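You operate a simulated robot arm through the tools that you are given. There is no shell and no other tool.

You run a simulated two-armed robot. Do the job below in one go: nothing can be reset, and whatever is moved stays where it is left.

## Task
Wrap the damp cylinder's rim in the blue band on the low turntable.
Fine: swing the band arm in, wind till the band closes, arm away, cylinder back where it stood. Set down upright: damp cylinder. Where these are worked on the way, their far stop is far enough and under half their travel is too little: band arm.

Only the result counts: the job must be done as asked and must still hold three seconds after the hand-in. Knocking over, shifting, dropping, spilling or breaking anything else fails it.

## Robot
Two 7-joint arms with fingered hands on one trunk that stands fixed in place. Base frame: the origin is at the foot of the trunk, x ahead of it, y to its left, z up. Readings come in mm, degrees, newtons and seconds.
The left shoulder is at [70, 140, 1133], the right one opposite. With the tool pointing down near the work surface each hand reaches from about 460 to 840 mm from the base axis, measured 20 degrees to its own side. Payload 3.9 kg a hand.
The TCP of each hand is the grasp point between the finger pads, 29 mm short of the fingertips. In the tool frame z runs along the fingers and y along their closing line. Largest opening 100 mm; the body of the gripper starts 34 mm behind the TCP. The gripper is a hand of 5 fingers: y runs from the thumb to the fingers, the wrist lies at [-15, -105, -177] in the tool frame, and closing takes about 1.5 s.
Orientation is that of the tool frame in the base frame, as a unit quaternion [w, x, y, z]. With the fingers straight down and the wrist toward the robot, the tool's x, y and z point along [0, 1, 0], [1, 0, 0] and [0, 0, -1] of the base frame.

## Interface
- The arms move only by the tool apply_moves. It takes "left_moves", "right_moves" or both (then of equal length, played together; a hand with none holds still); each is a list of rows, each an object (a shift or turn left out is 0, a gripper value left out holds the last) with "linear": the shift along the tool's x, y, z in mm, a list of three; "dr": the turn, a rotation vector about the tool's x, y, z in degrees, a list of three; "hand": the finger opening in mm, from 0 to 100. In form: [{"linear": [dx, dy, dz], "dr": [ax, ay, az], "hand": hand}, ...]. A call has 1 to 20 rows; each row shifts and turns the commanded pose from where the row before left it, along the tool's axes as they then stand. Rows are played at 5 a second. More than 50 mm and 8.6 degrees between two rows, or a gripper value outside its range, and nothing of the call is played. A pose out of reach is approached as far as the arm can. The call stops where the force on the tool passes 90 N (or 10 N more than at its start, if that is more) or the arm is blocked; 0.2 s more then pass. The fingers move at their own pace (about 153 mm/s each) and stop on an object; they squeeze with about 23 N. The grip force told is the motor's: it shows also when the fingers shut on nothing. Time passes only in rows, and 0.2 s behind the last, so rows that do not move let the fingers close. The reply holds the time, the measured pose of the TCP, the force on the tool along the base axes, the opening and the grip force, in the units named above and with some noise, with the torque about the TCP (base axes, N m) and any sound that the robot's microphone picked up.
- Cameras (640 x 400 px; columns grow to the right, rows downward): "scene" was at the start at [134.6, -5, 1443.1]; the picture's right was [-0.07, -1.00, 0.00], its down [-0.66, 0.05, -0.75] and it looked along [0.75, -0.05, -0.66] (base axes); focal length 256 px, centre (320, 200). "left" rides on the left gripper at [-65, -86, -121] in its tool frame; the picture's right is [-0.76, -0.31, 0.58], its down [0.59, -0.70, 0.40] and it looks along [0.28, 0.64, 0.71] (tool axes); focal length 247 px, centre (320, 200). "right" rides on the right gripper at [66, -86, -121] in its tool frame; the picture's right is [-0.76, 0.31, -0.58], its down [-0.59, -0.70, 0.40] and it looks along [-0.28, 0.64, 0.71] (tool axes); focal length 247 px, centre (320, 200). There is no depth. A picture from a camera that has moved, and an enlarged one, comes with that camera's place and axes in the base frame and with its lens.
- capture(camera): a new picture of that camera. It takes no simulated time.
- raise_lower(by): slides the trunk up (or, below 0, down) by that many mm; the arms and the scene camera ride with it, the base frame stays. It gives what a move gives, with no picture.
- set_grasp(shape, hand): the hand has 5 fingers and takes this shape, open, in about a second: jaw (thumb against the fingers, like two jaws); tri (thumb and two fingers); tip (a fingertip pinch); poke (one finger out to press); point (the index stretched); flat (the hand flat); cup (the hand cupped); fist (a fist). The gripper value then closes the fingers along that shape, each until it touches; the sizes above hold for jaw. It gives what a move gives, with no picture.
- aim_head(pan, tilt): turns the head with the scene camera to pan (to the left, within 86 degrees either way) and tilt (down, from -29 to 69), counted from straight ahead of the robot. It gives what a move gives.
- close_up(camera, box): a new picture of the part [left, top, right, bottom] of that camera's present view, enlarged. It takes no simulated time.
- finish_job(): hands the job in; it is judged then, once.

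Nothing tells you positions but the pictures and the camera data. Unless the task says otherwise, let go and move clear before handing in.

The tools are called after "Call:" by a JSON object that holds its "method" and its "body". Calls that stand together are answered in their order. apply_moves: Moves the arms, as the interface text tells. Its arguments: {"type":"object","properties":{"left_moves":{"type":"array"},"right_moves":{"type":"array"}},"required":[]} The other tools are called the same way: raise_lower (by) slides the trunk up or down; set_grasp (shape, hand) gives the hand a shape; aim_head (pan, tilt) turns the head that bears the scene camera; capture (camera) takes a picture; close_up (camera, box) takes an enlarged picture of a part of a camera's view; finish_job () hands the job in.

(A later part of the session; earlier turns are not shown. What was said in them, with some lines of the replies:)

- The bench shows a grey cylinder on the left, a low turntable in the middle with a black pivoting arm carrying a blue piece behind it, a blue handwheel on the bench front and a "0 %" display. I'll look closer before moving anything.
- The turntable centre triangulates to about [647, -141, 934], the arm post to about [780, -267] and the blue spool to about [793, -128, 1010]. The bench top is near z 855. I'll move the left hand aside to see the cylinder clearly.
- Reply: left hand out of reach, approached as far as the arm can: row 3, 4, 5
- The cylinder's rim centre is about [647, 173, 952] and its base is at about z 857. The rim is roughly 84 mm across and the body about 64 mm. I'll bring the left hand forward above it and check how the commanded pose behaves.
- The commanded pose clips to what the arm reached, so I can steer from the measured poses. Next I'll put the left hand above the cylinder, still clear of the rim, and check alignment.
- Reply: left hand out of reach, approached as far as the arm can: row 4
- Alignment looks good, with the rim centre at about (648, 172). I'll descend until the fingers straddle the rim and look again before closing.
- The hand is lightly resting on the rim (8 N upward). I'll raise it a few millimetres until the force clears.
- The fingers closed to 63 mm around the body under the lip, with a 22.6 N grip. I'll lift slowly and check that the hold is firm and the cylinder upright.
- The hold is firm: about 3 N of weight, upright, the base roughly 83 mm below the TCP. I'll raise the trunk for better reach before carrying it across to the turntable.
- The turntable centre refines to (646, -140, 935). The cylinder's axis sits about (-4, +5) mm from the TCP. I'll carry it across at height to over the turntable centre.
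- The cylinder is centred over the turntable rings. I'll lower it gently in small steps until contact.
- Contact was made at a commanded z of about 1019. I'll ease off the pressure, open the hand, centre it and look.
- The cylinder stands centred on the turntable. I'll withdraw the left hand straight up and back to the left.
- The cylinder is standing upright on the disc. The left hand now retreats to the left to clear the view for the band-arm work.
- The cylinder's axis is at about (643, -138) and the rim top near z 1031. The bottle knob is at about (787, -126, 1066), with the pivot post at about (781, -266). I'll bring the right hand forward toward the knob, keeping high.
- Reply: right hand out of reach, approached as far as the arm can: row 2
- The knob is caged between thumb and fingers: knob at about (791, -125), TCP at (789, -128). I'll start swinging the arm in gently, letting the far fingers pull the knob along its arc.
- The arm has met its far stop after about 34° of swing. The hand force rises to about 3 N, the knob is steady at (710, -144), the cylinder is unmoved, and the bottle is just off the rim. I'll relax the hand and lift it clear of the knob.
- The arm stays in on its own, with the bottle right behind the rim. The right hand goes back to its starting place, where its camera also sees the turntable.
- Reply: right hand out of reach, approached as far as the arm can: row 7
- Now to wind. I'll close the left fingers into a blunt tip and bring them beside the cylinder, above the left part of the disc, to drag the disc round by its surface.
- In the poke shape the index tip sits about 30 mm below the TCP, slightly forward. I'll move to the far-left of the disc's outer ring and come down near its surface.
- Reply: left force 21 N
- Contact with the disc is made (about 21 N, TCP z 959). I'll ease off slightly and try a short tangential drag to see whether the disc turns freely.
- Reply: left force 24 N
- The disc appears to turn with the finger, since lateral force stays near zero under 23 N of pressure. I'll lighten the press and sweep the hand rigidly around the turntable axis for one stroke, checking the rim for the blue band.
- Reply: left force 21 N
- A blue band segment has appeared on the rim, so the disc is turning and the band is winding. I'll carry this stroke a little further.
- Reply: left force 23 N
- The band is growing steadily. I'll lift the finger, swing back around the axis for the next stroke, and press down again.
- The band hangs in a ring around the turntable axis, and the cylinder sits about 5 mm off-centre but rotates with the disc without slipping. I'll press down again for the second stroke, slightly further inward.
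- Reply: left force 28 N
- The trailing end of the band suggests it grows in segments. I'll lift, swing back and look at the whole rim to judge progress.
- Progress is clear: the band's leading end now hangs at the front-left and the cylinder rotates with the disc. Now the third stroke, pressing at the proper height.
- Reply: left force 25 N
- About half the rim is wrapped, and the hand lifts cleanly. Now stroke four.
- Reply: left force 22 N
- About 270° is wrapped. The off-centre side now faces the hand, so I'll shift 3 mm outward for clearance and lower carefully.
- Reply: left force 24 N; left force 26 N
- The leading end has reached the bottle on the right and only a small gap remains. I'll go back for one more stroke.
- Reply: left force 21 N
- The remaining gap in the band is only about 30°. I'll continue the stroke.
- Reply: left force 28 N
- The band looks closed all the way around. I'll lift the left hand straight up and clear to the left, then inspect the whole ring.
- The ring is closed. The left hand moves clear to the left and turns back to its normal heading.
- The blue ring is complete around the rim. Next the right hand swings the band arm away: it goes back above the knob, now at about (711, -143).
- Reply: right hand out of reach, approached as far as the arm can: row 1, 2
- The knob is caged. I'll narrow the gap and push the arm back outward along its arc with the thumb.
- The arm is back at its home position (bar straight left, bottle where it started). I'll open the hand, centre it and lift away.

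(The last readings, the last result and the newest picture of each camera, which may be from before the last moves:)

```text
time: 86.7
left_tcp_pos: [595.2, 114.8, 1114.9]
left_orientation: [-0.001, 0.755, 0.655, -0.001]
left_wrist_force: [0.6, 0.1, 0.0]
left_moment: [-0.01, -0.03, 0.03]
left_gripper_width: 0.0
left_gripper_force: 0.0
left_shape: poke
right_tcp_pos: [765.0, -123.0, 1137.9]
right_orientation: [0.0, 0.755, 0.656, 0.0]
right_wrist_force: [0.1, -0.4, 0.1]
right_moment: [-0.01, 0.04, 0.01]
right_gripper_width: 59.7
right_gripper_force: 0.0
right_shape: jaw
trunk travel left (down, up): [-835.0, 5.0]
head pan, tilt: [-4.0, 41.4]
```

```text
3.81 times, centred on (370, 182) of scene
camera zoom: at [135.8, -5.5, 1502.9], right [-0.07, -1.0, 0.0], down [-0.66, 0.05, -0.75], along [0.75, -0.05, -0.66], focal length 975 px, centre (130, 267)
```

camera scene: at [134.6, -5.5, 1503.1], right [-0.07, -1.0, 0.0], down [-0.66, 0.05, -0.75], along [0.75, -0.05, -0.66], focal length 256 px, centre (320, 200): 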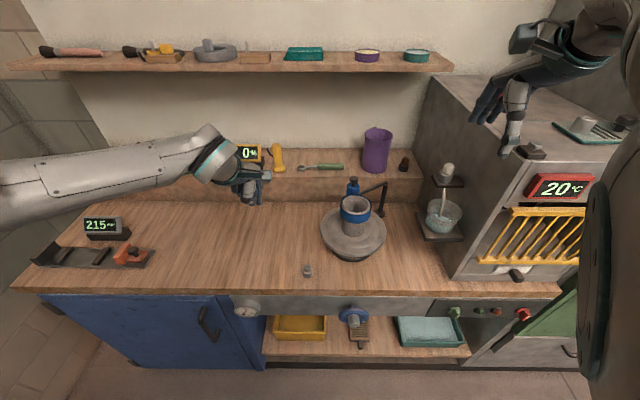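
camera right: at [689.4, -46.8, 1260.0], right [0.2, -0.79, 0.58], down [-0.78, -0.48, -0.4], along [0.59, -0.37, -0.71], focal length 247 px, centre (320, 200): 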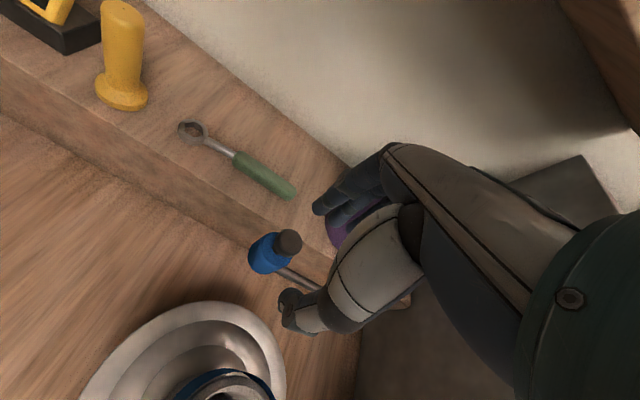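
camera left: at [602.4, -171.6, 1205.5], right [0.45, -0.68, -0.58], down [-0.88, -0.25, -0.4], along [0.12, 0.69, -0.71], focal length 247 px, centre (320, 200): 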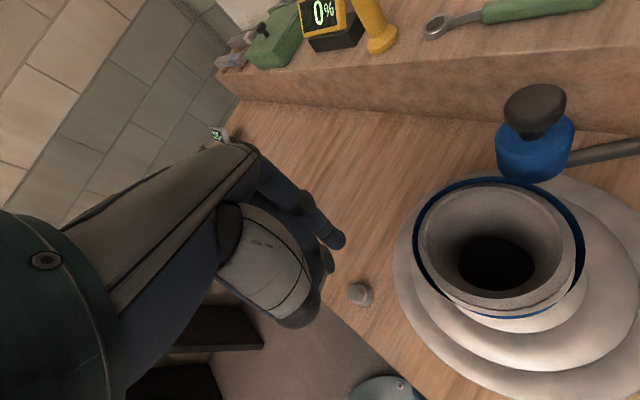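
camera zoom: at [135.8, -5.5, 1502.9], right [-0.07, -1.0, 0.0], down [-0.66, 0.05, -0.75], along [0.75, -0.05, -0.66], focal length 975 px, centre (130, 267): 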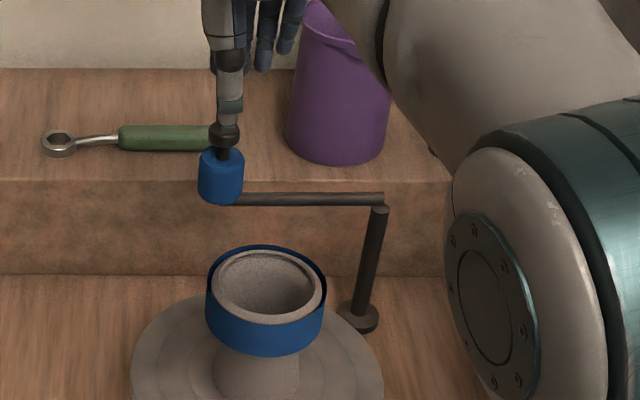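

The band arm is back at home. The right hand now retreats to its side so the left hand can take the cylinder back.

Call:
{"method": "apply_moves", "body": {"right_moves": [{"linear": [-22, -25, -17]}, {"linear": [-22, -25, -17]}, {"linear": [-22, -25, -17]}, {"linear": [-22, -25, -17]}, {"linear": [-22, -25, -17]}, {"linear": [-22, -25, -17]}, {"linear": [-22, -25, -17]}, {"linear": [-22, -25, -17]}, {"linear": [-22, -22, -17], "hand": 100}, {"linear": [0, 0, 0]}]}}

Call:
{"method": "set_grasp", "body": {"hand": "left", "shape": "jaw"}}

Call:
{"method": "close_up", "body": {"camera": "right", "box": [40, 100, 240, 225]}}

Call:
{"method": "close_up", "body": {"camera": "scene", "box": [320, 180, 400, 250]}}

Call:
{"method": "capture", "body": {"camera": "right"}}

```text
time: 88.9
left_tcp_pos: [595.9, 118.3, 1115.0]
left_orientation: [0.001, 0.755, 0.656, -0.001]
left_wrist_force: [-0.1, 1.6, -0.1]
left_moment: [-0.02, 0.02, -0.04]
left_gripper_width: 0.0
left_gripper_force: 0.0
left_shape: poke
right_tcp_pos: [528.7, -297.4, 1292.7]
right_orientation: [-0.005, 0.756, 0.655, 0.005]
right_wrist_force: [0.6, 0.3, 0.2]
right_moment: [0.01, 0.01, 0.01]
right_gripper_width: 99.9
right_gripper_force: 0.0
right_shape: jaw
right hand out of reach, approached as far as the arm can: row 8, 9
trunk travel left (down, up): [-835.0, 5.0]
head pan, tilt: [-4.0, 41.4]
```

```text
time: 89.8
left_tcp_pos: [594.1, 115.8, 1115.6]
left_orientation: [0.0, 0.756, 0.654, 0.0]
left_wrist_force: [-1.0, 0.5, 0.0]
left_moment: [0.0, 0.01, -0.02]
left_gripper_width: 100.0
left_gripper_force: 0.0
left_shape: jaw
right_tcp_pos: [529.1, -302.0, 1289.8]
right_orientation: [-0.006, 0.757, 0.654, 0.004]
right_wrist_force: [0.9, 0.1, -0.3]
right_moment: [0.01, 0.03, -0.01]
right_gripper_width: 99.8
right_gripper_force: 0.2
right_shape: jaw
trunk travel left (down, up): [-835.0, 5.0]
head pan, tilt: [-4.0, 41.4]
```

```text
3.20 times, centred on (140, 162) of right
camera zoom: at [453.4, -227.0, 1413.0], right [0.19, -0.8, 0.56], down [-0.78, -0.47, -0.41], along [0.59, -0.36, -0.72], focal length 790 px, centre (896, 320)
```

zoom: 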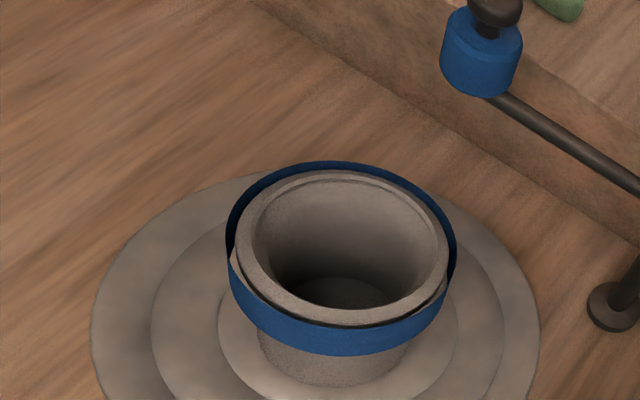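

```text
5.71 times, centred on (360, 215) of scene
camera zoom: at [134.4, -5.6, 1503.1], right [-0.07, -1.0, 0.0], down [-0.66, 0.05, -0.75], along [0.75, -0.05, -0.66], focal length 1463 px, centre (91, 114)
```

zoom: 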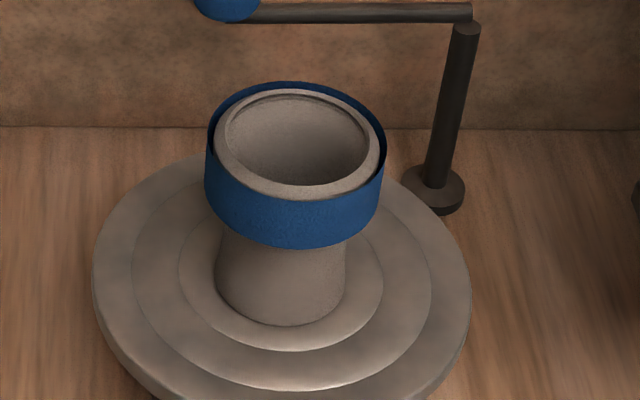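

```text
taken
camera right: at [453.4, -227.0, 1413.0], right [0.19, -0.8, 0.56], down [-0.78, -0.47, -0.41], along [0.59, -0.36, -0.72], focal length 247 px, centre (320, 200)
```

right: 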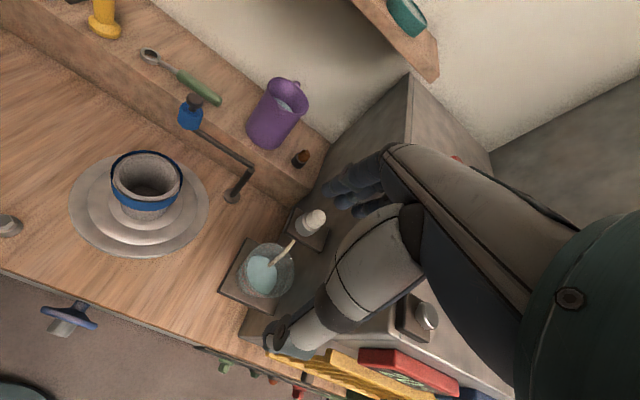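

The band ring is closed and the cylinder's axis is at about (642.5, -140). I'll bring the open left hand (jaw shape) above it.

Call:
{"method": "apply_moves", "body": {"left_moves": [{"linear": [-41.9, 14.2, 0]}, {"linear": [-41.9, 14.2, 0]}, {"linear": [-41.9, 14.2, 0]}, {"linear": [-41.9, 14.2, 0]}, {"linear": [-41.9, 14.2, 0]}, {"linear": [-41.9, 14.2, 0]}, {"linear": [0, 0, 0]}]}}

Call:
{"method": "capture", "body": {"camera": "left"}}

Call:
{"method": "close_up", "body": {"camera": "scene", "box": [300, 150, 420, 255]}}

```text
time: 91.4
left_tcp_pos: [643.5, -144.1, 1116.6]
left_orientation: [0.0, 0.755, 0.656, 0.0]
left_wrist_force: [0.2, 0.1, 0.1]
left_moment: [-0.02, 0.0, -0.01]
left_gripper_width: 100.0
left_gripper_force: 0.1
left_shape: jaw
right_tcp_pos: [529.2, -299.9, 1289.4]
right_orientation: [-0.007, 0.756, 0.654, 0.005]
right_wrist_force: [0.3, 0.3, -0.7]
right_moment: [-0.05, 0.01, 0.03]
right_gripper_width: 99.7
right_gripper_force: 0.0
right_shape: jaw
trunk travel left (down, up): [-835.0, 5.0]
head pan, tilt: [-4.0, 41.4]
```

```text
taken
camera left: at [550.0, -196.2, 1236.9], right [-0.41, -0.71, -0.58], down [-0.61, 0.68, -0.4], along [0.67, 0.19, -0.71], focal length 247 px, centre (320, 200)
```

left: 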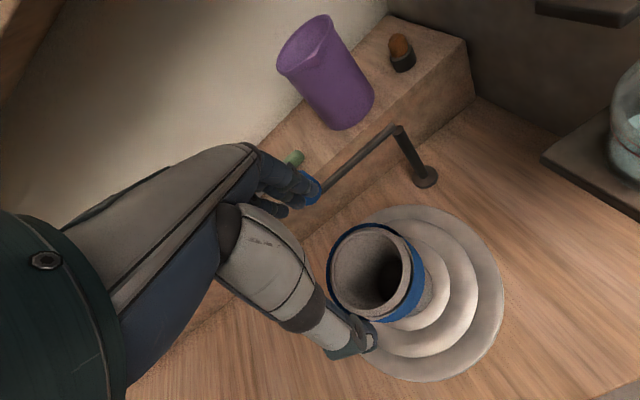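

```text
3.81 times, centred on (360, 202) of scene
camera zoom: at [134.5, -3.9, 1503.1], right [-0.07, -1.0, 0.0], down [-0.66, 0.05, -0.75], along [0.75, -0.05, -0.66], focal length 975 px, centre (168, 190)
```

zoom: 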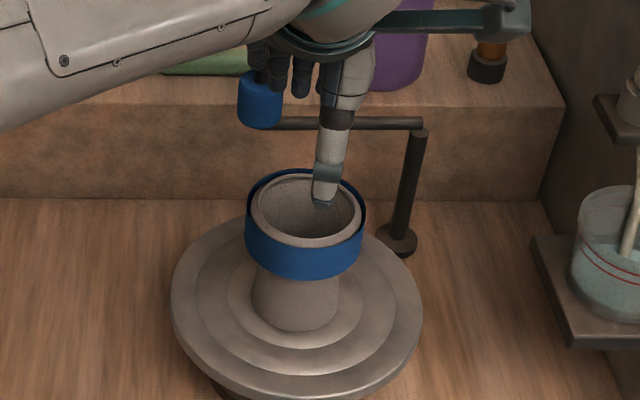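

Call:
{"method": "close_up", "body": {"camera": "left", "box": [300, 200, 460, 340]}}

```text
2.86 times, centred on (380, 270) of left
camera zoom: at [550.0, -196.2, 1236.9], right [-0.41, -0.71, -0.58], down [-0.61, 0.68, -0.4], along [0.67, 0.19, -0.71], focal length 706 px, centre (149, 0)
```

zoom: 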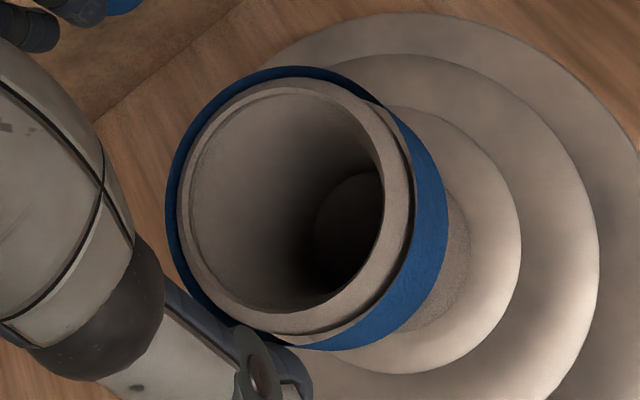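

Call:
{"method": "apply_moves", "body": {"left_moves": [{"linear": [-0.7, 0, 20]}, {"linear": [0, 0, 20]}, {"linear": [0, 0, 15]}, {"linear": [0, 0, 0]}]}}

Call:
{"method": "capture", "body": {"camera": "left"}}

Call:
{"method": "close_up", "body": {"camera": "scene", "box": [320, 170, 400, 230]}}

Call:
{"method": "close_up", "body": {"camera": "right", "box": [60, 100, 220, 200]}}

```text
time: 92.4
left_tcp_pos: [644.1, -144.7, 1061.2]
left_orientation: [0.0, 0.756, 0.655, 0.0]
left_wrist_force: [0.8, 0.1, 0.3]
left_moment: [-0.02, 0.01, 0.03]
left_gripper_width: 99.9
left_gripper_force: 0.1
left_shape: jaw
right_tcp_pos: [528.5, -300.9, 1290.1]
right_orientation: [-0.007, 0.756, 0.654, 0.005]
right_wrist_force: [0.1, 0.3, -0.3]
right_moment: [-0.02, 0.0, -0.01]
right_gripper_width: 100.0
right_gripper_force: 0.0
right_shape: jaw
trunk travel left (down, up): [-835.0, 5.0]
head pan, tilt: [-4.0, 41.4]
```

```text
taken
camera left: at [550.5, -198.3, 1182.7], right [-0.41, -0.71, -0.58], down [-0.61, 0.68, -0.4], along [0.68, 0.19, -0.71], focal length 247 px, centre (320, 200)
```

left: 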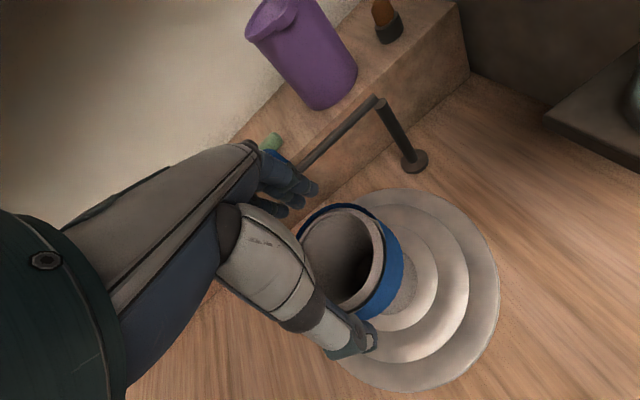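

```text
6.67 times, centred on (360, 200) of scene
camera zoom: at [134.6, -5.3, 1503.1], right [-0.07, -1.0, 0.0], down [-0.66, 0.05, -0.75], along [0.75, -0.05, -0.66], focal length 1706 px, centre (53, 200)
```

zoom: 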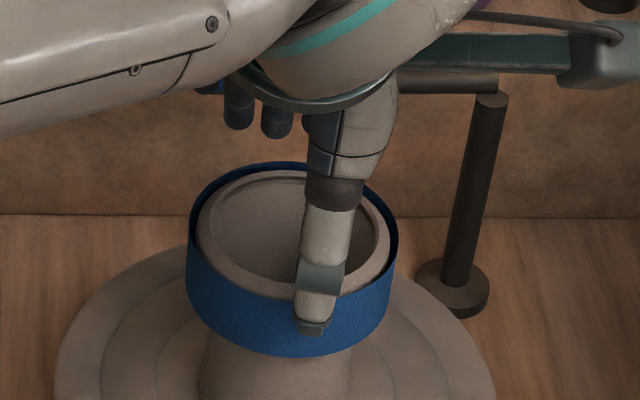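

```text
4.00 times, centred on (140, 150) of right
camera zoom: at [453.3, -226.1, 1413.4], right [0.2, -0.8, 0.56], down [-0.78, -0.47, -0.41], along [0.59, -0.36, -0.72], focal length 988 px, centre (1040, 400)
```

zoom: 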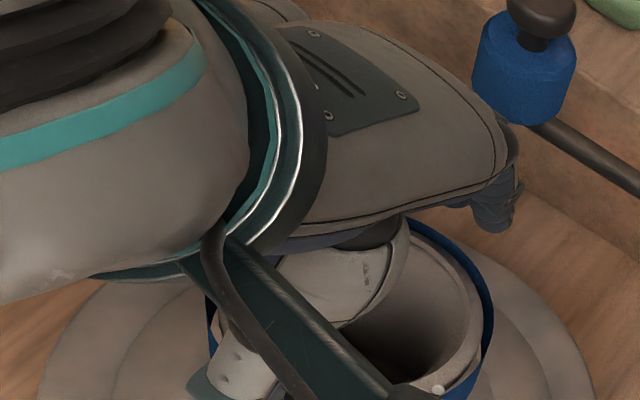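

Call:
{"method": "apply_moves", "body": {"left_moves": [{"linear": [0, 0, 14]}, {"linear": [0, 0, 14]}, {"linear": [0, 0, 0]}]}}

Call:
{"method": "close_up", "body": {"camera": "scene", "box": [320, 170, 400, 230]}}

Call:
{"method": "capture", "body": {"camera": "left"}}

```text
time: 93.2
left_tcp_pos: [643.8, -145.0, 1032.6]
left_orientation: [0.0, 0.755, 0.656, 0.0]
left_wrist_force: [0.1, -0.9, -0.7]
left_moment: [0.0, 0.02, 0.02]
left_gripper_width: 99.8
left_gripper_force: 0.0
left_shape: jaw
right_tcp_pos: [528.9, -300.2, 1291.0]
right_orientation: [-0.006, 0.757, 0.654, 0.005]
right_wrist_force: [-1.0, 0.4, 0.0]
right_moment: [0.0, 0.03, 0.0]
right_gripper_width: 99.8
right_gripper_force: 0.0
right_shape: jaw
trunk travel left (down, up): [-835.0, 5.0]
head pan, tilt: [-4.0, 41.4]
```

```text
6.67 times, centred on (360, 200) of scene
camera zoom: at [134.3, -5.0, 1503.1], right [-0.07, -1.0, 0.0], down [-0.66, 0.05, -0.75], along [0.75, -0.05, -0.66], focal length 1706 px, centre (53, 200)
```

zoom: 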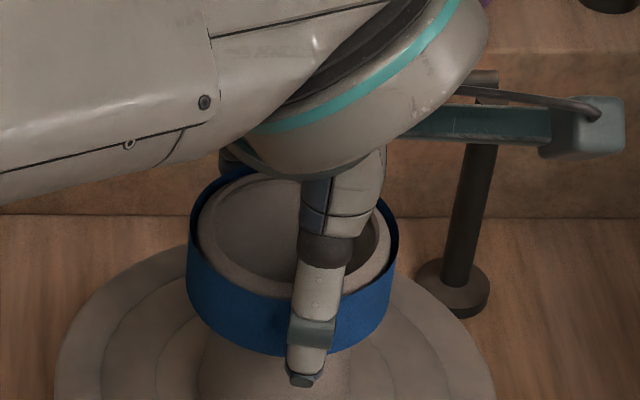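

```text
taken
camera left: at [550.2, -197.7, 1154.2], right [-0.41, -0.71, -0.58], down [-0.61, 0.68, -0.4], along [0.68, 0.19, -0.71], focal length 247 px, centre (320, 200)
```

left: 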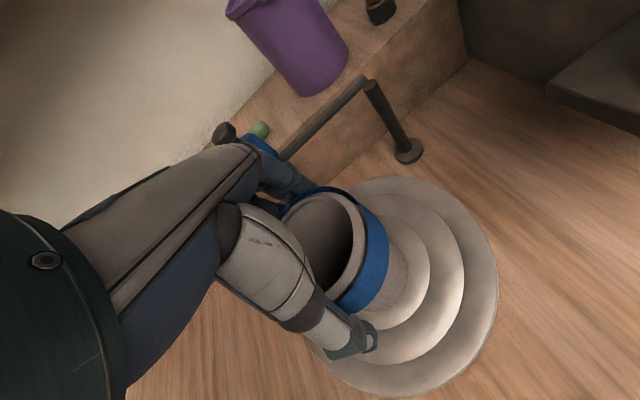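

Call:
{"method": "apply_moves", "body": {"left_moves": [{"linear": [0, 0, 6]}, {"linear": [0, 0, 5.5]}, {"linear": [0, 0, 0]}]}}

```text
time: 94.0
left_tcp_pos: [644.2, -146.0, 1021.1]
left_orientation: [0.0, 0.755, 0.656, 0.0]
left_wrist_force: [0.3, -0.4, -0.7]
left_moment: [-0.02, 0.0, -0.03]
left_gripper_width: 99.8
left_gripper_force: 0.0
left_shape: jaw
right_tcp_pos: [528.3, -300.9, 1289.7]
right_orientation: [-0.007, 0.756, 0.654, 0.005]
right_wrist_force: [-0.5, 0.0, 0.5]
right_moment: [-0.03, -0.02, 0.0]
right_gripper_width: 99.9
right_gripper_force: 0.1
right_shape: jaw
trunk travel left (down, up): [-835.0, 5.0]
head pan, tilt: [-4.0, 41.4]
```

The hand straddles the rim with no contact force. I'll close it gently on the body under the rim.

Call:
{"method": "apply_moves", "body": {"left_moves": [{"hand": 92}, {"hand": 86}, {"hand": 80}, {"hand": 74}, {"hand": 68}, {"hand": 60}, {"hand": 50}, {"hand": 50}, {"hand": 50}]}}

Call:
{"method": "capture", "body": {"camera": "left"}}

Call:
{"method": "close_up", "body": {"camera": "scene", "box": [320, 180, 400, 240]}}

```text
time: 96.0
left_tcp_pos: [642.8, -146.1, 1021.3]
left_orientation: [0.0, 0.755, 0.655, 0.0]
left_wrist_force: [-0.4, 0.2, 0.6]
left_moment: [0.03, 0.1, -0.01]
left_gripper_width: 62.3
left_gripper_force: 22.6
left_shape: jaw
right_tcp_pos: [529.0, -301.8, 1289.9]
right_orientation: [-0.006, 0.756, 0.654, 0.006]
right_wrist_force: [-0.6, 0.2, 0.3]
right_moment: [0.03, -0.02, 0.01]
right_gripper_width: 99.7
right_gripper_force: 0.1
right_shape: jaw
trunk travel left (down, up): [-835.0, 5.0]
head pan, tilt: [-4.0, 41.4]
```

```text
taken
camera left: at [550.6, -198.8, 1142.9], right [-0.41, -0.71, -0.58], down [-0.61, 0.68, -0.4], along [0.68, 0.19, -0.71], focal length 247 px, centre (320, 200)
```

left: 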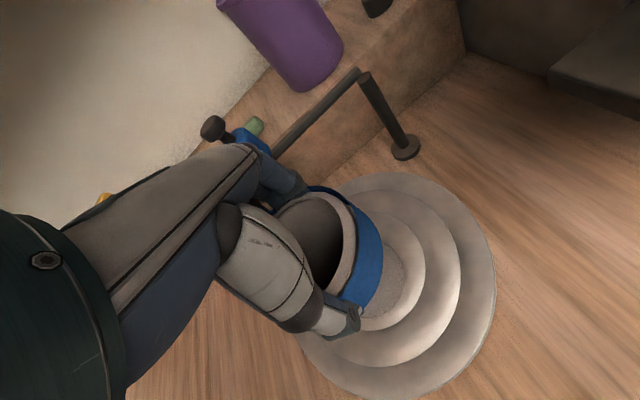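

```text
6.67 times, centred on (360, 210) of scene
camera zoom: at [134.6, -5.1, 1503.1], right [-0.07, -1.0, 0.0], down [-0.66, 0.05, -0.75], along [0.75, -0.05, -0.66], focal length 1706 px, centre (53, 133)
```

zoom: 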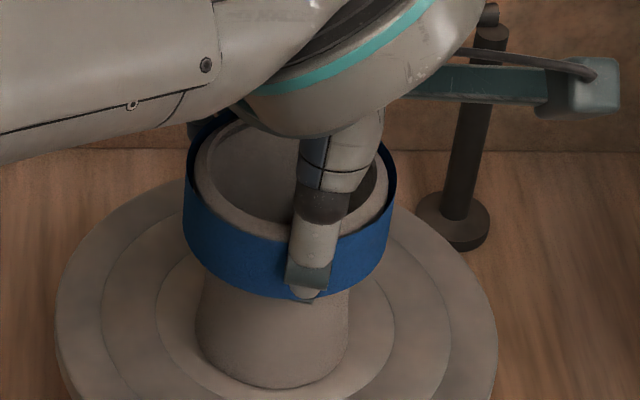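

Call:
{"method": "apply_moves", "body": {"left_moves": [{"linear": [0, 0, -8]}, {"linear": [0, 0, -12]}, {"linear": [0, 0, -15]}, {"linear": [0, 0, 0]}]}}

Call:
{"method": "capture", "body": {"camera": "left"}}

Call:
{"method": "close_up", "body": {"camera": "scene", "box": [320, 170, 400, 230]}}

Call:
{"method": "close_up", "body": {"camera": "right", "box": [60, 100, 220, 200]}}

```text
time: 97.0
left_tcp_pos: [642.7, -146.4, 1055.7]
left_orientation: [0.001, 0.756, 0.654, 0.0]
left_wrist_force: [-0.1, -0.5, -2.9]
left_moment: [-0.02, -0.01, 0.02]
left_gripper_width: 62.2
left_gripper_force: 22.9
left_shape: jaw
right_tcp_pos: [529.4, -301.8, 1289.3]
right_orientation: [-0.007, 0.756, 0.654, 0.004]
right_wrist_force: [-0.3, 0.4, 0.3]
right_moment: [-0.05, -0.01, -0.01]
right_gripper_width: 99.7
right_gripper_force: 0.0
right_shape: jaw
trunk travel left (down, up): [-835.0, 5.0]
head pan, tilt: [-4.0, 41.4]
```

```text
taken
camera left: at [550.0, -198.5, 1177.3], right [-0.41, -0.71, -0.58], down [-0.61, 0.68, -0.4], along [0.67, 0.19, -0.71], focal length 247 px, centre (320, 200)
```

left: 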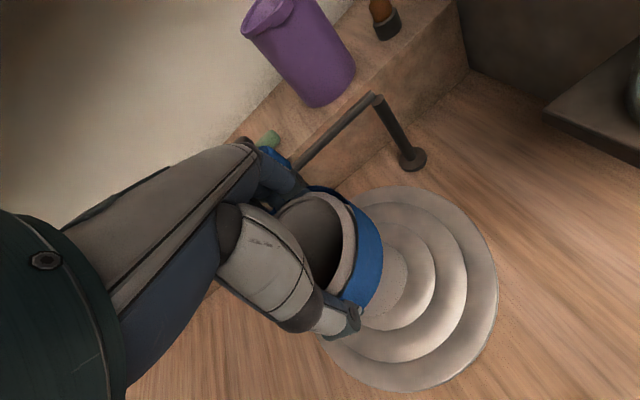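

```text
6.67 times, centred on (360, 200) of scene
camera zoom: at [135.3, -5.2, 1503.0], right [-0.07, -1.0, 0.0], down [-0.66, 0.05, -0.75], along [0.75, -0.05, -0.66], focal length 1706 px, centre (53, 200)
```

zoom: 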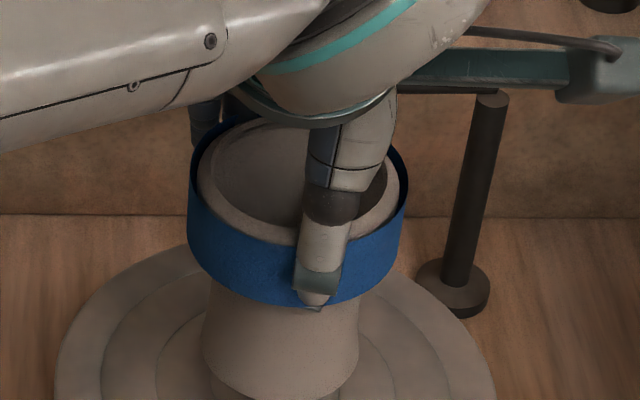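

```text
4.00 times, centred on (140, 150) of right
camera zoom: at [454.0, -226.1, 1413.1], right [0.2, -0.8, 0.56], down [-0.78, -0.47, -0.41], along [0.59, -0.36, -0.72], focal length 988 px, centre (1040, 400)
```

zoom: 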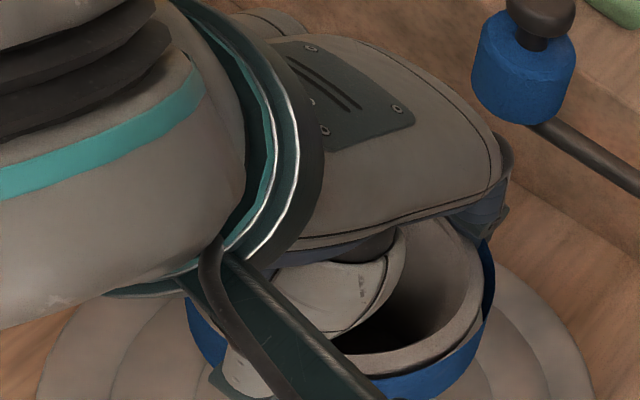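

The band travels with the cylinder and the hold is firm. I'll carry it back toward its original spot.

Call:
{"method": "apply_moves", "body": {"left_moves": [{"linear": [39.15, -4.06, 0]}, {"linear": [39.15, -4.06, 0]}, {"linear": [39.15, -4.06, 0]}, {"linear": [39.15, -4.06, 0]}, {"linear": [39.15, -4.06, 0]}, {"linear": [39.15, -4.06, 0]}, {"linear": [39.15, -4.06, 0]}, {"linear": [39.15, -4.06, 0]}, {"linear": [0, 0, 0]}]}}

Call:
{"method": "raise_lower", "body": {"by": -60}}

Call:
{"method": "close_up", "body": {"camera": "scene", "box": [210, 190, 290, 260]}}

Call:
{"method": "capture", "body": {"camera": "scene"}}

Call:
{"method": "capture", "body": {"camera": "left"}}

```text
time: 99.0
left_tcp_pos: [656.5, 167.9, 1053.0]
left_orientation: [0.001, 0.756, 0.655, 0.0]
left_wrist_force: [0.5, -0.7, -2.5]
left_moment: [-0.01, -0.01, 0.01]
left_gripper_width: 62.2
left_gripper_force: 23.2
left_shape: jaw
right_tcp_pos: [528.7, -301.6, 1290.0]
right_orientation: [-0.007, 0.756, 0.654, 0.006]
right_wrist_force: [-0.8, -0.3, -0.1]
right_moment: [0.0, -0.01, -0.02]
right_gripper_width: 99.7
right_gripper_force: 0.1
right_shape: jaw
trunk travel left (down, up): [-835.0, 5.0]
head pan, tilt: [-4.0, 41.4]
```

```text
time: 100.0
left_tcp_pos: [656.7, 168.5, 995.8]
left_orientation: [-0.001, 0.756, 0.655, -0.001]
left_wrist_force: [-0.3, 0.1, -3.2]
left_moment: [0.01, -0.01, 0.01]
left_gripper_width: 62.2
left_gripper_force: 23.5
left_shape: jaw
right_tcp_pos: [529.4, -302.2, 1231.0]
right_orientation: [-0.007, 0.756, 0.654, 0.005]
right_wrist_force: [1.0, 0.1, 0.0]
right_moment: [-0.02, 0.02, -0.01]
right_gripper_width: 99.7
right_gripper_force: 0.1
right_shape: jaw
trunk travel left (down, up): [-775.0, 65.0]
head pan, tilt: [-4.0, 41.4]
```

```text
5.71 times, centred on (250, 225) of scene
camera zoom: at [134.8, -5.0, 1443.1], right [-0.07, -1.0, 0.0], down [-0.66, 0.05, -0.75], along [0.75, -0.05, -0.66], focal length 1463 px, centre (720, 57)
```

zoom: 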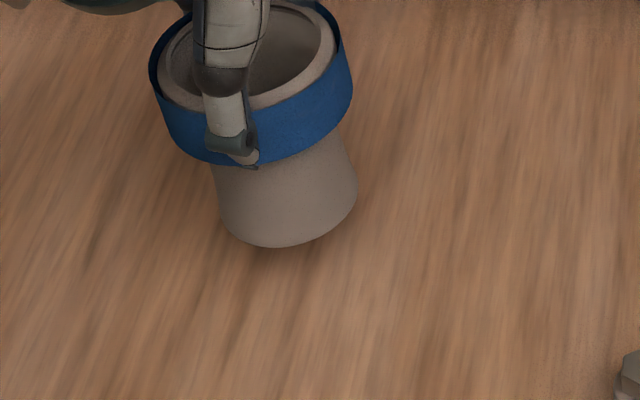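

```text
taken
camera scene: at [134.8, -5.0, 1443.1], right [-0.07, -1.0, 0.0], down [-0.66, 0.05, -0.75], along [0.75, -0.05, -0.66], focal length 256 px, centre (320, 200)
```

scene: 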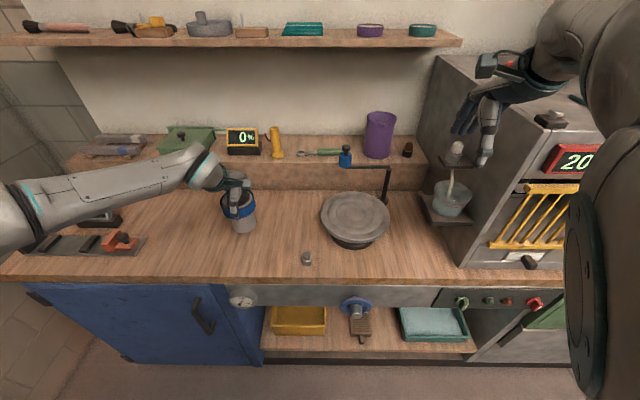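

```text
taken
camera left: at [563.2, 116.2, 1114.9], right [-0.41, -0.71, -0.58], down [-0.61, 0.68, -0.4], along [0.68, 0.19, -0.71], focal length 247 px, centre (320, 200)
```

left: 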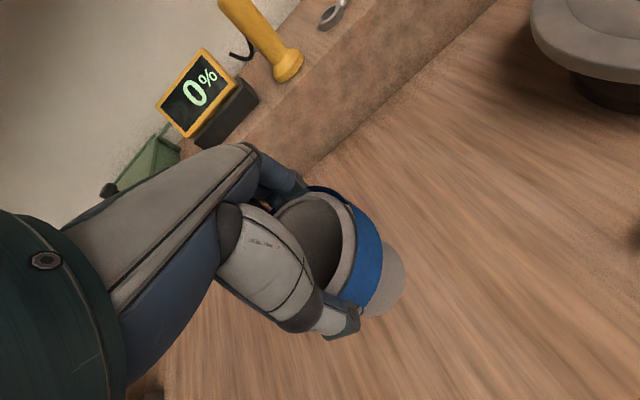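

Call:
{"method": "apply_moves", "body": {"left_moves": [{"linear": [0, 0, 15]}, {"linear": [0, 0, 15]}, {"linear": [0, 0, 15]}, {"linear": [0, 0, 0]}]}}

Call:
{"method": "close_up", "body": {"camera": "scene", "box": [210, 190, 290, 260]}}

```text
time: 101.0
left_tcp_pos: [656.5, 168.5, 948.3]
left_orientation: [0.0, 0.756, 0.654, 0.0]
left_wrist_force: [-0.2, -0.6, -1.0]
left_moment: [-0.06, 0.01, 0.02]
left_gripper_width: 62.0
left_gripper_force: 22.9
left_shape: jaw
right_tcp_pos: [528.6, -300.8, 1229.9]
right_orientation: [-0.006, 0.756, 0.655, 0.005]
right_wrist_force: [0.0, -0.1, 0.4]
right_moment: [-0.04, -0.01, 0.02]
right_gripper_width: 99.7
right_gripper_force: 0.1
right_shape: jaw
trunk travel left (down, up): [-775.0, 65.0]
head pan, tilt: [-4.0, 41.4]
```

```text
5.71 times, centred on (250, 225) of scene
camera zoom: at [134.9, -4.9, 1443.1], right [-0.07, -1.0, 0.0], down [-0.66, 0.05, -0.75], along [0.75, -0.05, -0.66], focal length 1463 px, centre (720, 57)
```

zoom: 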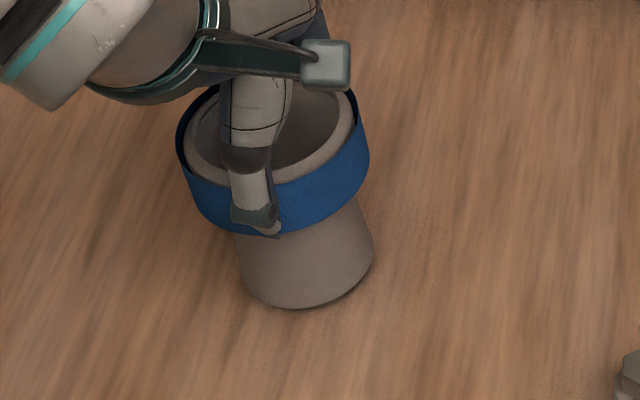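

Call:
{"method": "apply_moves", "body": {"left_moves": [{"linear": [0, 0, 2]}, {"linear": [0, 0, 0]}]}}

Call:
{"method": "apply_moves", "body": {"left_moves": [{"linear": [0, 0, 2]}, {"linear": [0, 0, 0]}]}}

Call:
{"method": "close_up", "body": {"camera": "scene", "box": [210, 190, 290, 260]}}

```text
time: 101.6
left_tcp_pos: [656.1, 168.8, 947.0]
left_orientation: [0.001, 0.756, 0.655, 0.001]
left_wrist_force: [0.1, -0.2, -2.6]
left_moment: [-0.03, -0.02, 0.0]
left_gripper_width: 62.1
left_gripper_force: 23.2
left_shape: jaw
right_tcp_pos: [529.8, -301.4, 1230.7]
right_orientation: [-0.006, 0.757, 0.654, 0.006]
right_wrist_force: [0.6, 0.9, -0.2]
right_moment: [-0.03, -0.01, -0.01]
right_gripper_width: 99.7
right_gripper_force: 0.1
right_shape: jaw
trunk travel left (down, up): [-775.0, 65.0]
head pan, tilt: [-4.0, 41.4]
```

```text
time: 102.2
left_tcp_pos: [657.3, 168.7, 942.5]
left_orientation: [-0.001, 0.755, 0.656, 0.0]
left_wrist_force: [-0.8, -0.4, -2.4]
left_moment: [-0.02, -0.01, 0.02]
left_gripper_width: 62.1
left_gripper_force: 23.0
left_shape: jaw
right_tcp_pos: [529.9, -300.9, 1230.3]
right_orientation: [-0.006, 0.757, 0.654, 0.005]
right_wrist_force: [-0.3, 0.5, 0.3]
right_moment: [0.0, -0.01, 0.0]
right_gripper_width: 99.5
right_gripper_force: 0.1
right_shape: jaw
trunk travel left (down, up): [-775.0, 65.0]
head pan, tilt: [-4.0, 41.4]
```

```text
5.71 times, centred on (250, 225) of scene
camera zoom: at [135.0, -5.0, 1443.0], right [-0.07, -1.0, 0.0], down [-0.66, 0.05, -0.75], along [0.75, -0.05, -0.66], focal length 1463 px, centre (720, 57)
```

zoom: 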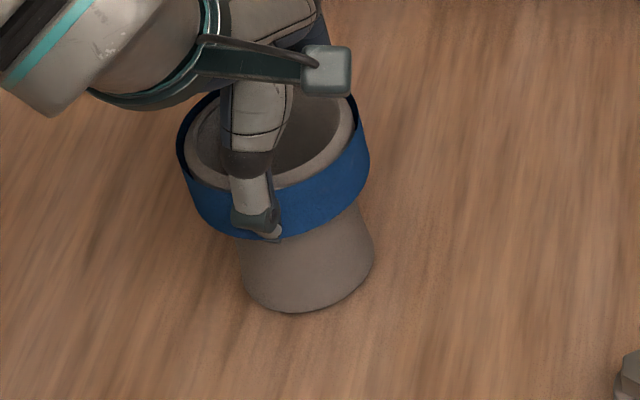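

The image nearly matches the original view of the cylinder's base. I'll make a small correction and lower until it touches the bench.

Call:
{"method": "apply_moves", "body": {"left_moves": [{"linear": [-1.6, 3.3, 0]}, {"linear": [0, 0, 1.5]}, {"linear": [0, 0, 0]}]}}

Call:
{"method": "apply_moves", "body": {"left_moves": [{"linear": [0, 0, 1.5]}, {"linear": [0, 0, 0]}]}}

Call:
{"method": "close_up", "body": {"camera": "scene", "box": [210, 190, 290, 260]}}

```text
time: 103.0
left_tcp_pos: [658.9, 167.6, 942.2]
left_orientation: [0.0, 0.755, 0.655, 0.0]
left_wrist_force: [0.1, -0.4, -2.6]
left_moment: [0.01, -0.01, -0.01]
left_gripper_width: 62.0
left_gripper_force: 22.9
left_shape: jaw
right_tcp_pos: [528.1, -302.0, 1230.1]
right_orientation: [-0.007, 0.756, 0.654, 0.005]
right_wrist_force: [0.0, -0.6, 0.3]
right_moment: [-0.02, 0.0, -0.01]
right_gripper_width: 99.6
right_gripper_force: 0.1
right_shape: jaw
trunk travel left (down, up): [-775.0, 65.0]
head pan, tilt: [-4.0, 41.4]
```

```text
time: 103.6
left_tcp_pos: [658.7, 166.5, 941.3]
left_orientation: [0.0, 0.756, 0.655, 0.001]
left_wrist_force: [0.3, -0.5, 0.8]
left_moment: [0.0, 0.06, -0.04]
left_gripper_width: 61.8
left_gripper_force: 23.1
left_shape: jaw
right_tcp_pos: [528.8, -300.8, 1230.0]
right_orientation: [-0.006, 0.756, 0.655, 0.005]
right_wrist_force: [-0.2, -0.2, 0.3]
right_moment: [-0.05, 0.01, 0.02]
right_gripper_width: 99.8
right_gripper_force: 0.1
right_shape: jaw
trunk travel left (down, up): [-775.0, 65.0]
head pan, tilt: [-4.0, 41.4]
```

```text
5.71 times, centred on (250, 225) of scene
camera zoom: at [134.6, -5.3, 1443.1], right [-0.07, -1.0, 0.0], down [-0.66, 0.05, -0.75], along [0.75, -0.05, -0.66], focal length 1463 px, centre (720, 57)
```

zoom: 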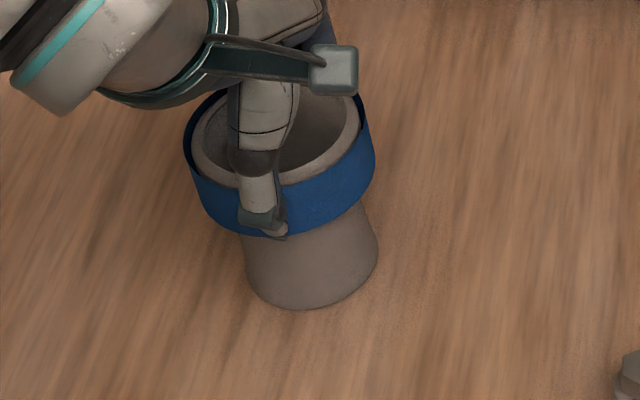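

The cylinder is back on the bench within about 2 mm of where it stood. I'll open the hand gently.

Call:
{"method": "apply_moves", "body": {"left_moves": [{"hand": 66}, {"hand": 70}, {"hand": 76}, {"hand": 84}, {"hand": 92}, {"hand": 100}, {"hand": 100}, {"hand": 100}]}}

Call:
{"method": "capture", "body": {"camera": "left"}}

Call:
{"method": "close_up", "body": {"camera": "scene", "box": [210, 190, 290, 260]}}

```text
time: 105.4
left_tcp_pos: [660.2, 166.6, 941.5]
left_orientation: [0.001, 0.756, 0.655, 0.0]
left_wrist_force: [0.4, 0.2, 0.9]
left_moment: [0.02, -0.02, 0.04]
left_gripper_width: 99.9
left_gripper_force: 0.1
left_shape: jaw
right_tcp_pos: [529.5, -301.6, 1230.5]
right_orientation: [-0.006, 0.757, 0.654, 0.005]
right_wrist_force: [-0.1, -0.7, -0.5]
right_moment: [0.0, -0.03, -0.03]
right_gripper_width: 100.0
right_gripper_force: 0.0
right_shape: jaw
trunk travel left (down, up): [-775.0, 65.0]
head pan, tilt: [-4.0, 41.4]
```

```text
taken
camera left: at [566.2, 114.0, 1062.3], right [-0.41, -0.71, -0.58], down [-0.61, 0.68, -0.4], along [0.68, 0.19, -0.71], focal length 247 px, centre (320, 200)
```

left: 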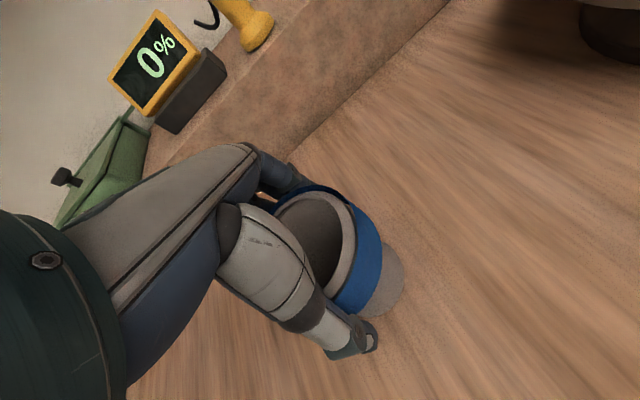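

```text
5.71 times, centred on (250, 225) of scene
camera zoom: at [134.6, -5.1, 1443.1], right [-0.07, -1.0, 0.0], down [-0.66, 0.05, -0.75], along [0.75, -0.05, -0.66], focal length 1463 px, centre (720, 57)
```

zoom: 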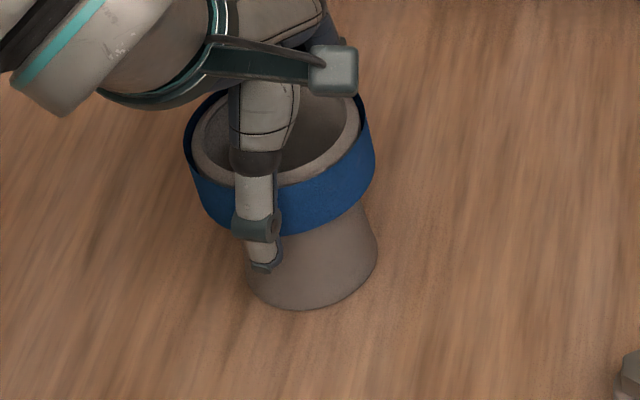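

Call:
{"method": "apply_moves", "body": {"left_moves": [{"linear": [2, -3, 0]}, {"linear": [0, 0, -12]}, {"linear": [0, 0, -20]}, {"linear": [0, 0, -30]}, {"linear": [0, 0, -30]}, {"linear": [0, 0, 0]}]}}

Call:
{"method": "close_up", "body": {"camera": "scene", "box": [210, 190, 290, 260]}}

Call:
{"method": "capture", "body": {"camera": "left"}}

```text
time: 106.8
left_tcp_pos: [657.7, 170.2, 1034.1]
left_orientation: [0.0, 0.755, 0.656, 0.0]
left_wrist_force: [-0.1, 0.8, 1.1]
left_moment: [0.03, 0.0, 0.06]
left_gripper_width: 100.2
left_gripper_force: 0.0
left_shape: jaw
right_tcp_pos: [529.9, -300.9, 1229.7]
right_orientation: [-0.007, 0.756, 0.654, 0.005]
right_wrist_force: [-1.1, -0.4, 0.8]
right_moment: [-0.02, 0.0, 0.02]
right_gripper_width: 99.8
right_gripper_force: 0.0
right_shape: jaw
trunk travel left (down, up): [-775.0, 65.0]
head pan, tilt: [-4.0, 41.4]
```

```text
5.71 times, centred on (250, 225) of scene
camera zoom: at [135.0, -4.9, 1443.0], right [-0.07, -1.0, 0.0], down [-0.66, 0.05, -0.75], along [0.75, -0.05, -0.66], focal length 1463 px, centre (720, 57)
```

zoom: 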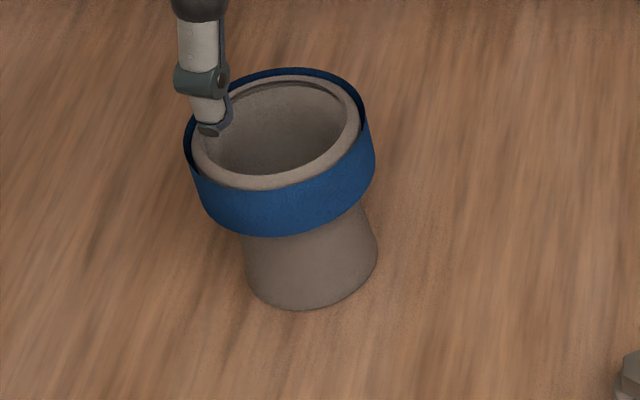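

```text
taken
camera left: at [564.5, 117.1, 1154.4], right [-0.41, -0.71, -0.58], down [-0.61, 0.68, -0.4], along [0.68, 0.19, -0.71], focal length 247 px, centre (320, 200)
```

left: 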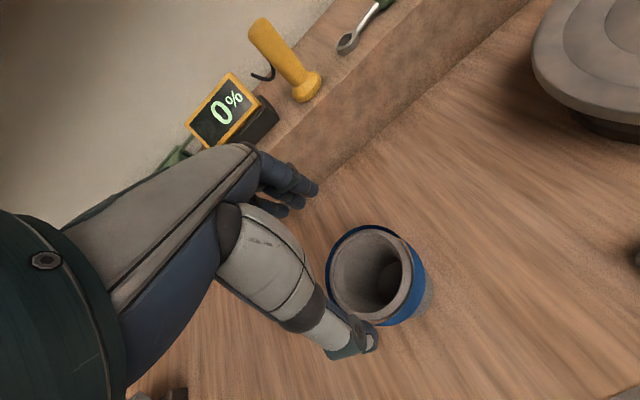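

The cylinder stands upright at its original place with the band on its rim. I'll move the left hand clear and check the whole scene.

Call:
{"method": "apply_moves", "body": {"left_moves": [{"linear": [0, -10, -35]}, {"linear": [0, -35, -25]}, {"linear": [0, -40, -25]}, {"linear": [0, -40, -25]}, {"linear": [0, -40, -25]}, {"linear": [0, -40, -20]}, {"linear": [0, 0, 0]}]}}

Call:
{"method": "capture", "body": {"camera": "scene"}}

Call:
{"method": "close_up", "body": {"camera": "scene", "box": [210, 90, 450, 240]}}

Call:
{"method": "close_up", "body": {"camera": "scene", "box": [210, 190, 290, 260]}}

```text
time: 108.4
left_tcp_pos: [455.0, 197.8, 1189.1]
left_orientation: [-0.001, 0.756, 0.655, 0.0]
left_wrist_force: [0.1, -0.3, -0.9]
left_moment: [0.0, 0.01, -0.02]
left_gripper_width: 99.8
left_gripper_force: 0.0
left_shape: jaw
right_tcp_pos: [530.8, -300.6, 1230.7]
right_orientation: [-0.007, 0.756, 0.654, 0.005]
right_wrist_force: [-0.5, 0.0, -0.2]
right_moment: [-0.02, -0.02, -0.01]
right_gripper_width: 99.8
right_gripper_force: 0.0
right_shape: jaw
trunk travel left (down, up): [-775.0, 65.0]
head pan, tilt: [-4.0, 41.4]
```

```text
taken
camera scene: at [135.7, -5.5, 1443.0], right [-0.07, -1.0, 0.0], down [-0.66, 0.05, -0.75], along [0.75, -0.05, -0.66], focal length 256 px, centre (320, 200)
```

scene: 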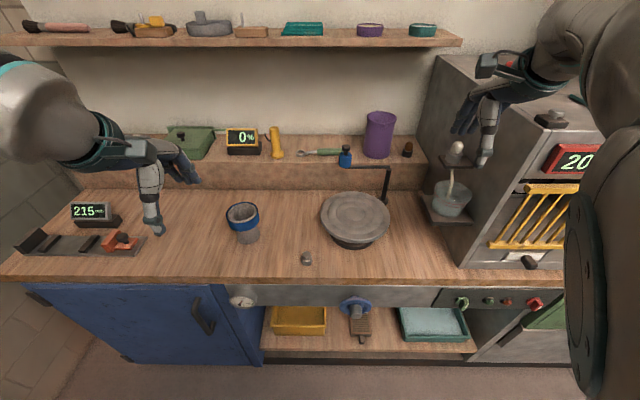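

```text
2.67 times, centred on (330, 165) of scene
camera zoom: at [135.7, -5.5, 1443.0], right [-0.07, -1.0, 0.0], down [-0.66, 0.05, -0.75], along [0.75, -0.05, -0.66], focal length 682 px, centre (293, 293)
```

zoom: 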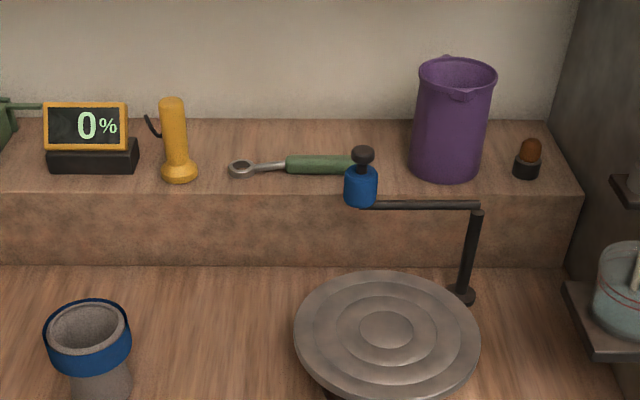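

```text
5.71 times, centred on (250, 225) of scene
camera zoom: at [135.7, -5.5, 1443.0], right [-0.07, -1.0, 0.0], down [-0.66, 0.05, -0.75], along [0.75, -0.05, -0.66], focal length 1463 px, centre (720, 57)
```

zoom: 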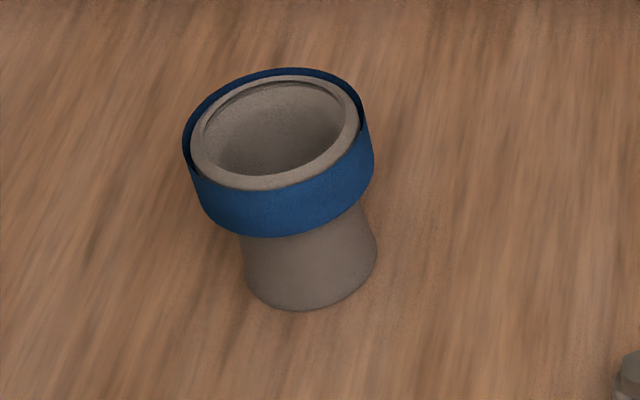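

The band is closed around the rim, and the cylinder stands upright where it began, matching the first view to within about 2 mm. The band arm is back at home, nothing else has moved, and both hands are empty and clear, so I'm handing the job in.

Call:
{"method": "finish_job", "body": {}}

```text
The job is handed in.
```

The damp cylinder's rim is wrapped in the blue band, and I've handed the job in; no verdict came back.

- **Band:** I swung the arm in to its far stop and wound the turntable until the blue ring closed. From the cameras the ring looks complete, and it stayed on when I lifted the cylinder. During winding the cylinder sat about 6 mm off-centre, so the band stands a few millimetres off the rim in places.
- **Band arm:** It is back at its home position, matching the first picture.
- **Cylinder:** It stands upright within about 2 mm of where it began.
- **Everything else:** Nothing else on the bench looks moved or spilled compared with the first picture. Both hands are empty and clear.
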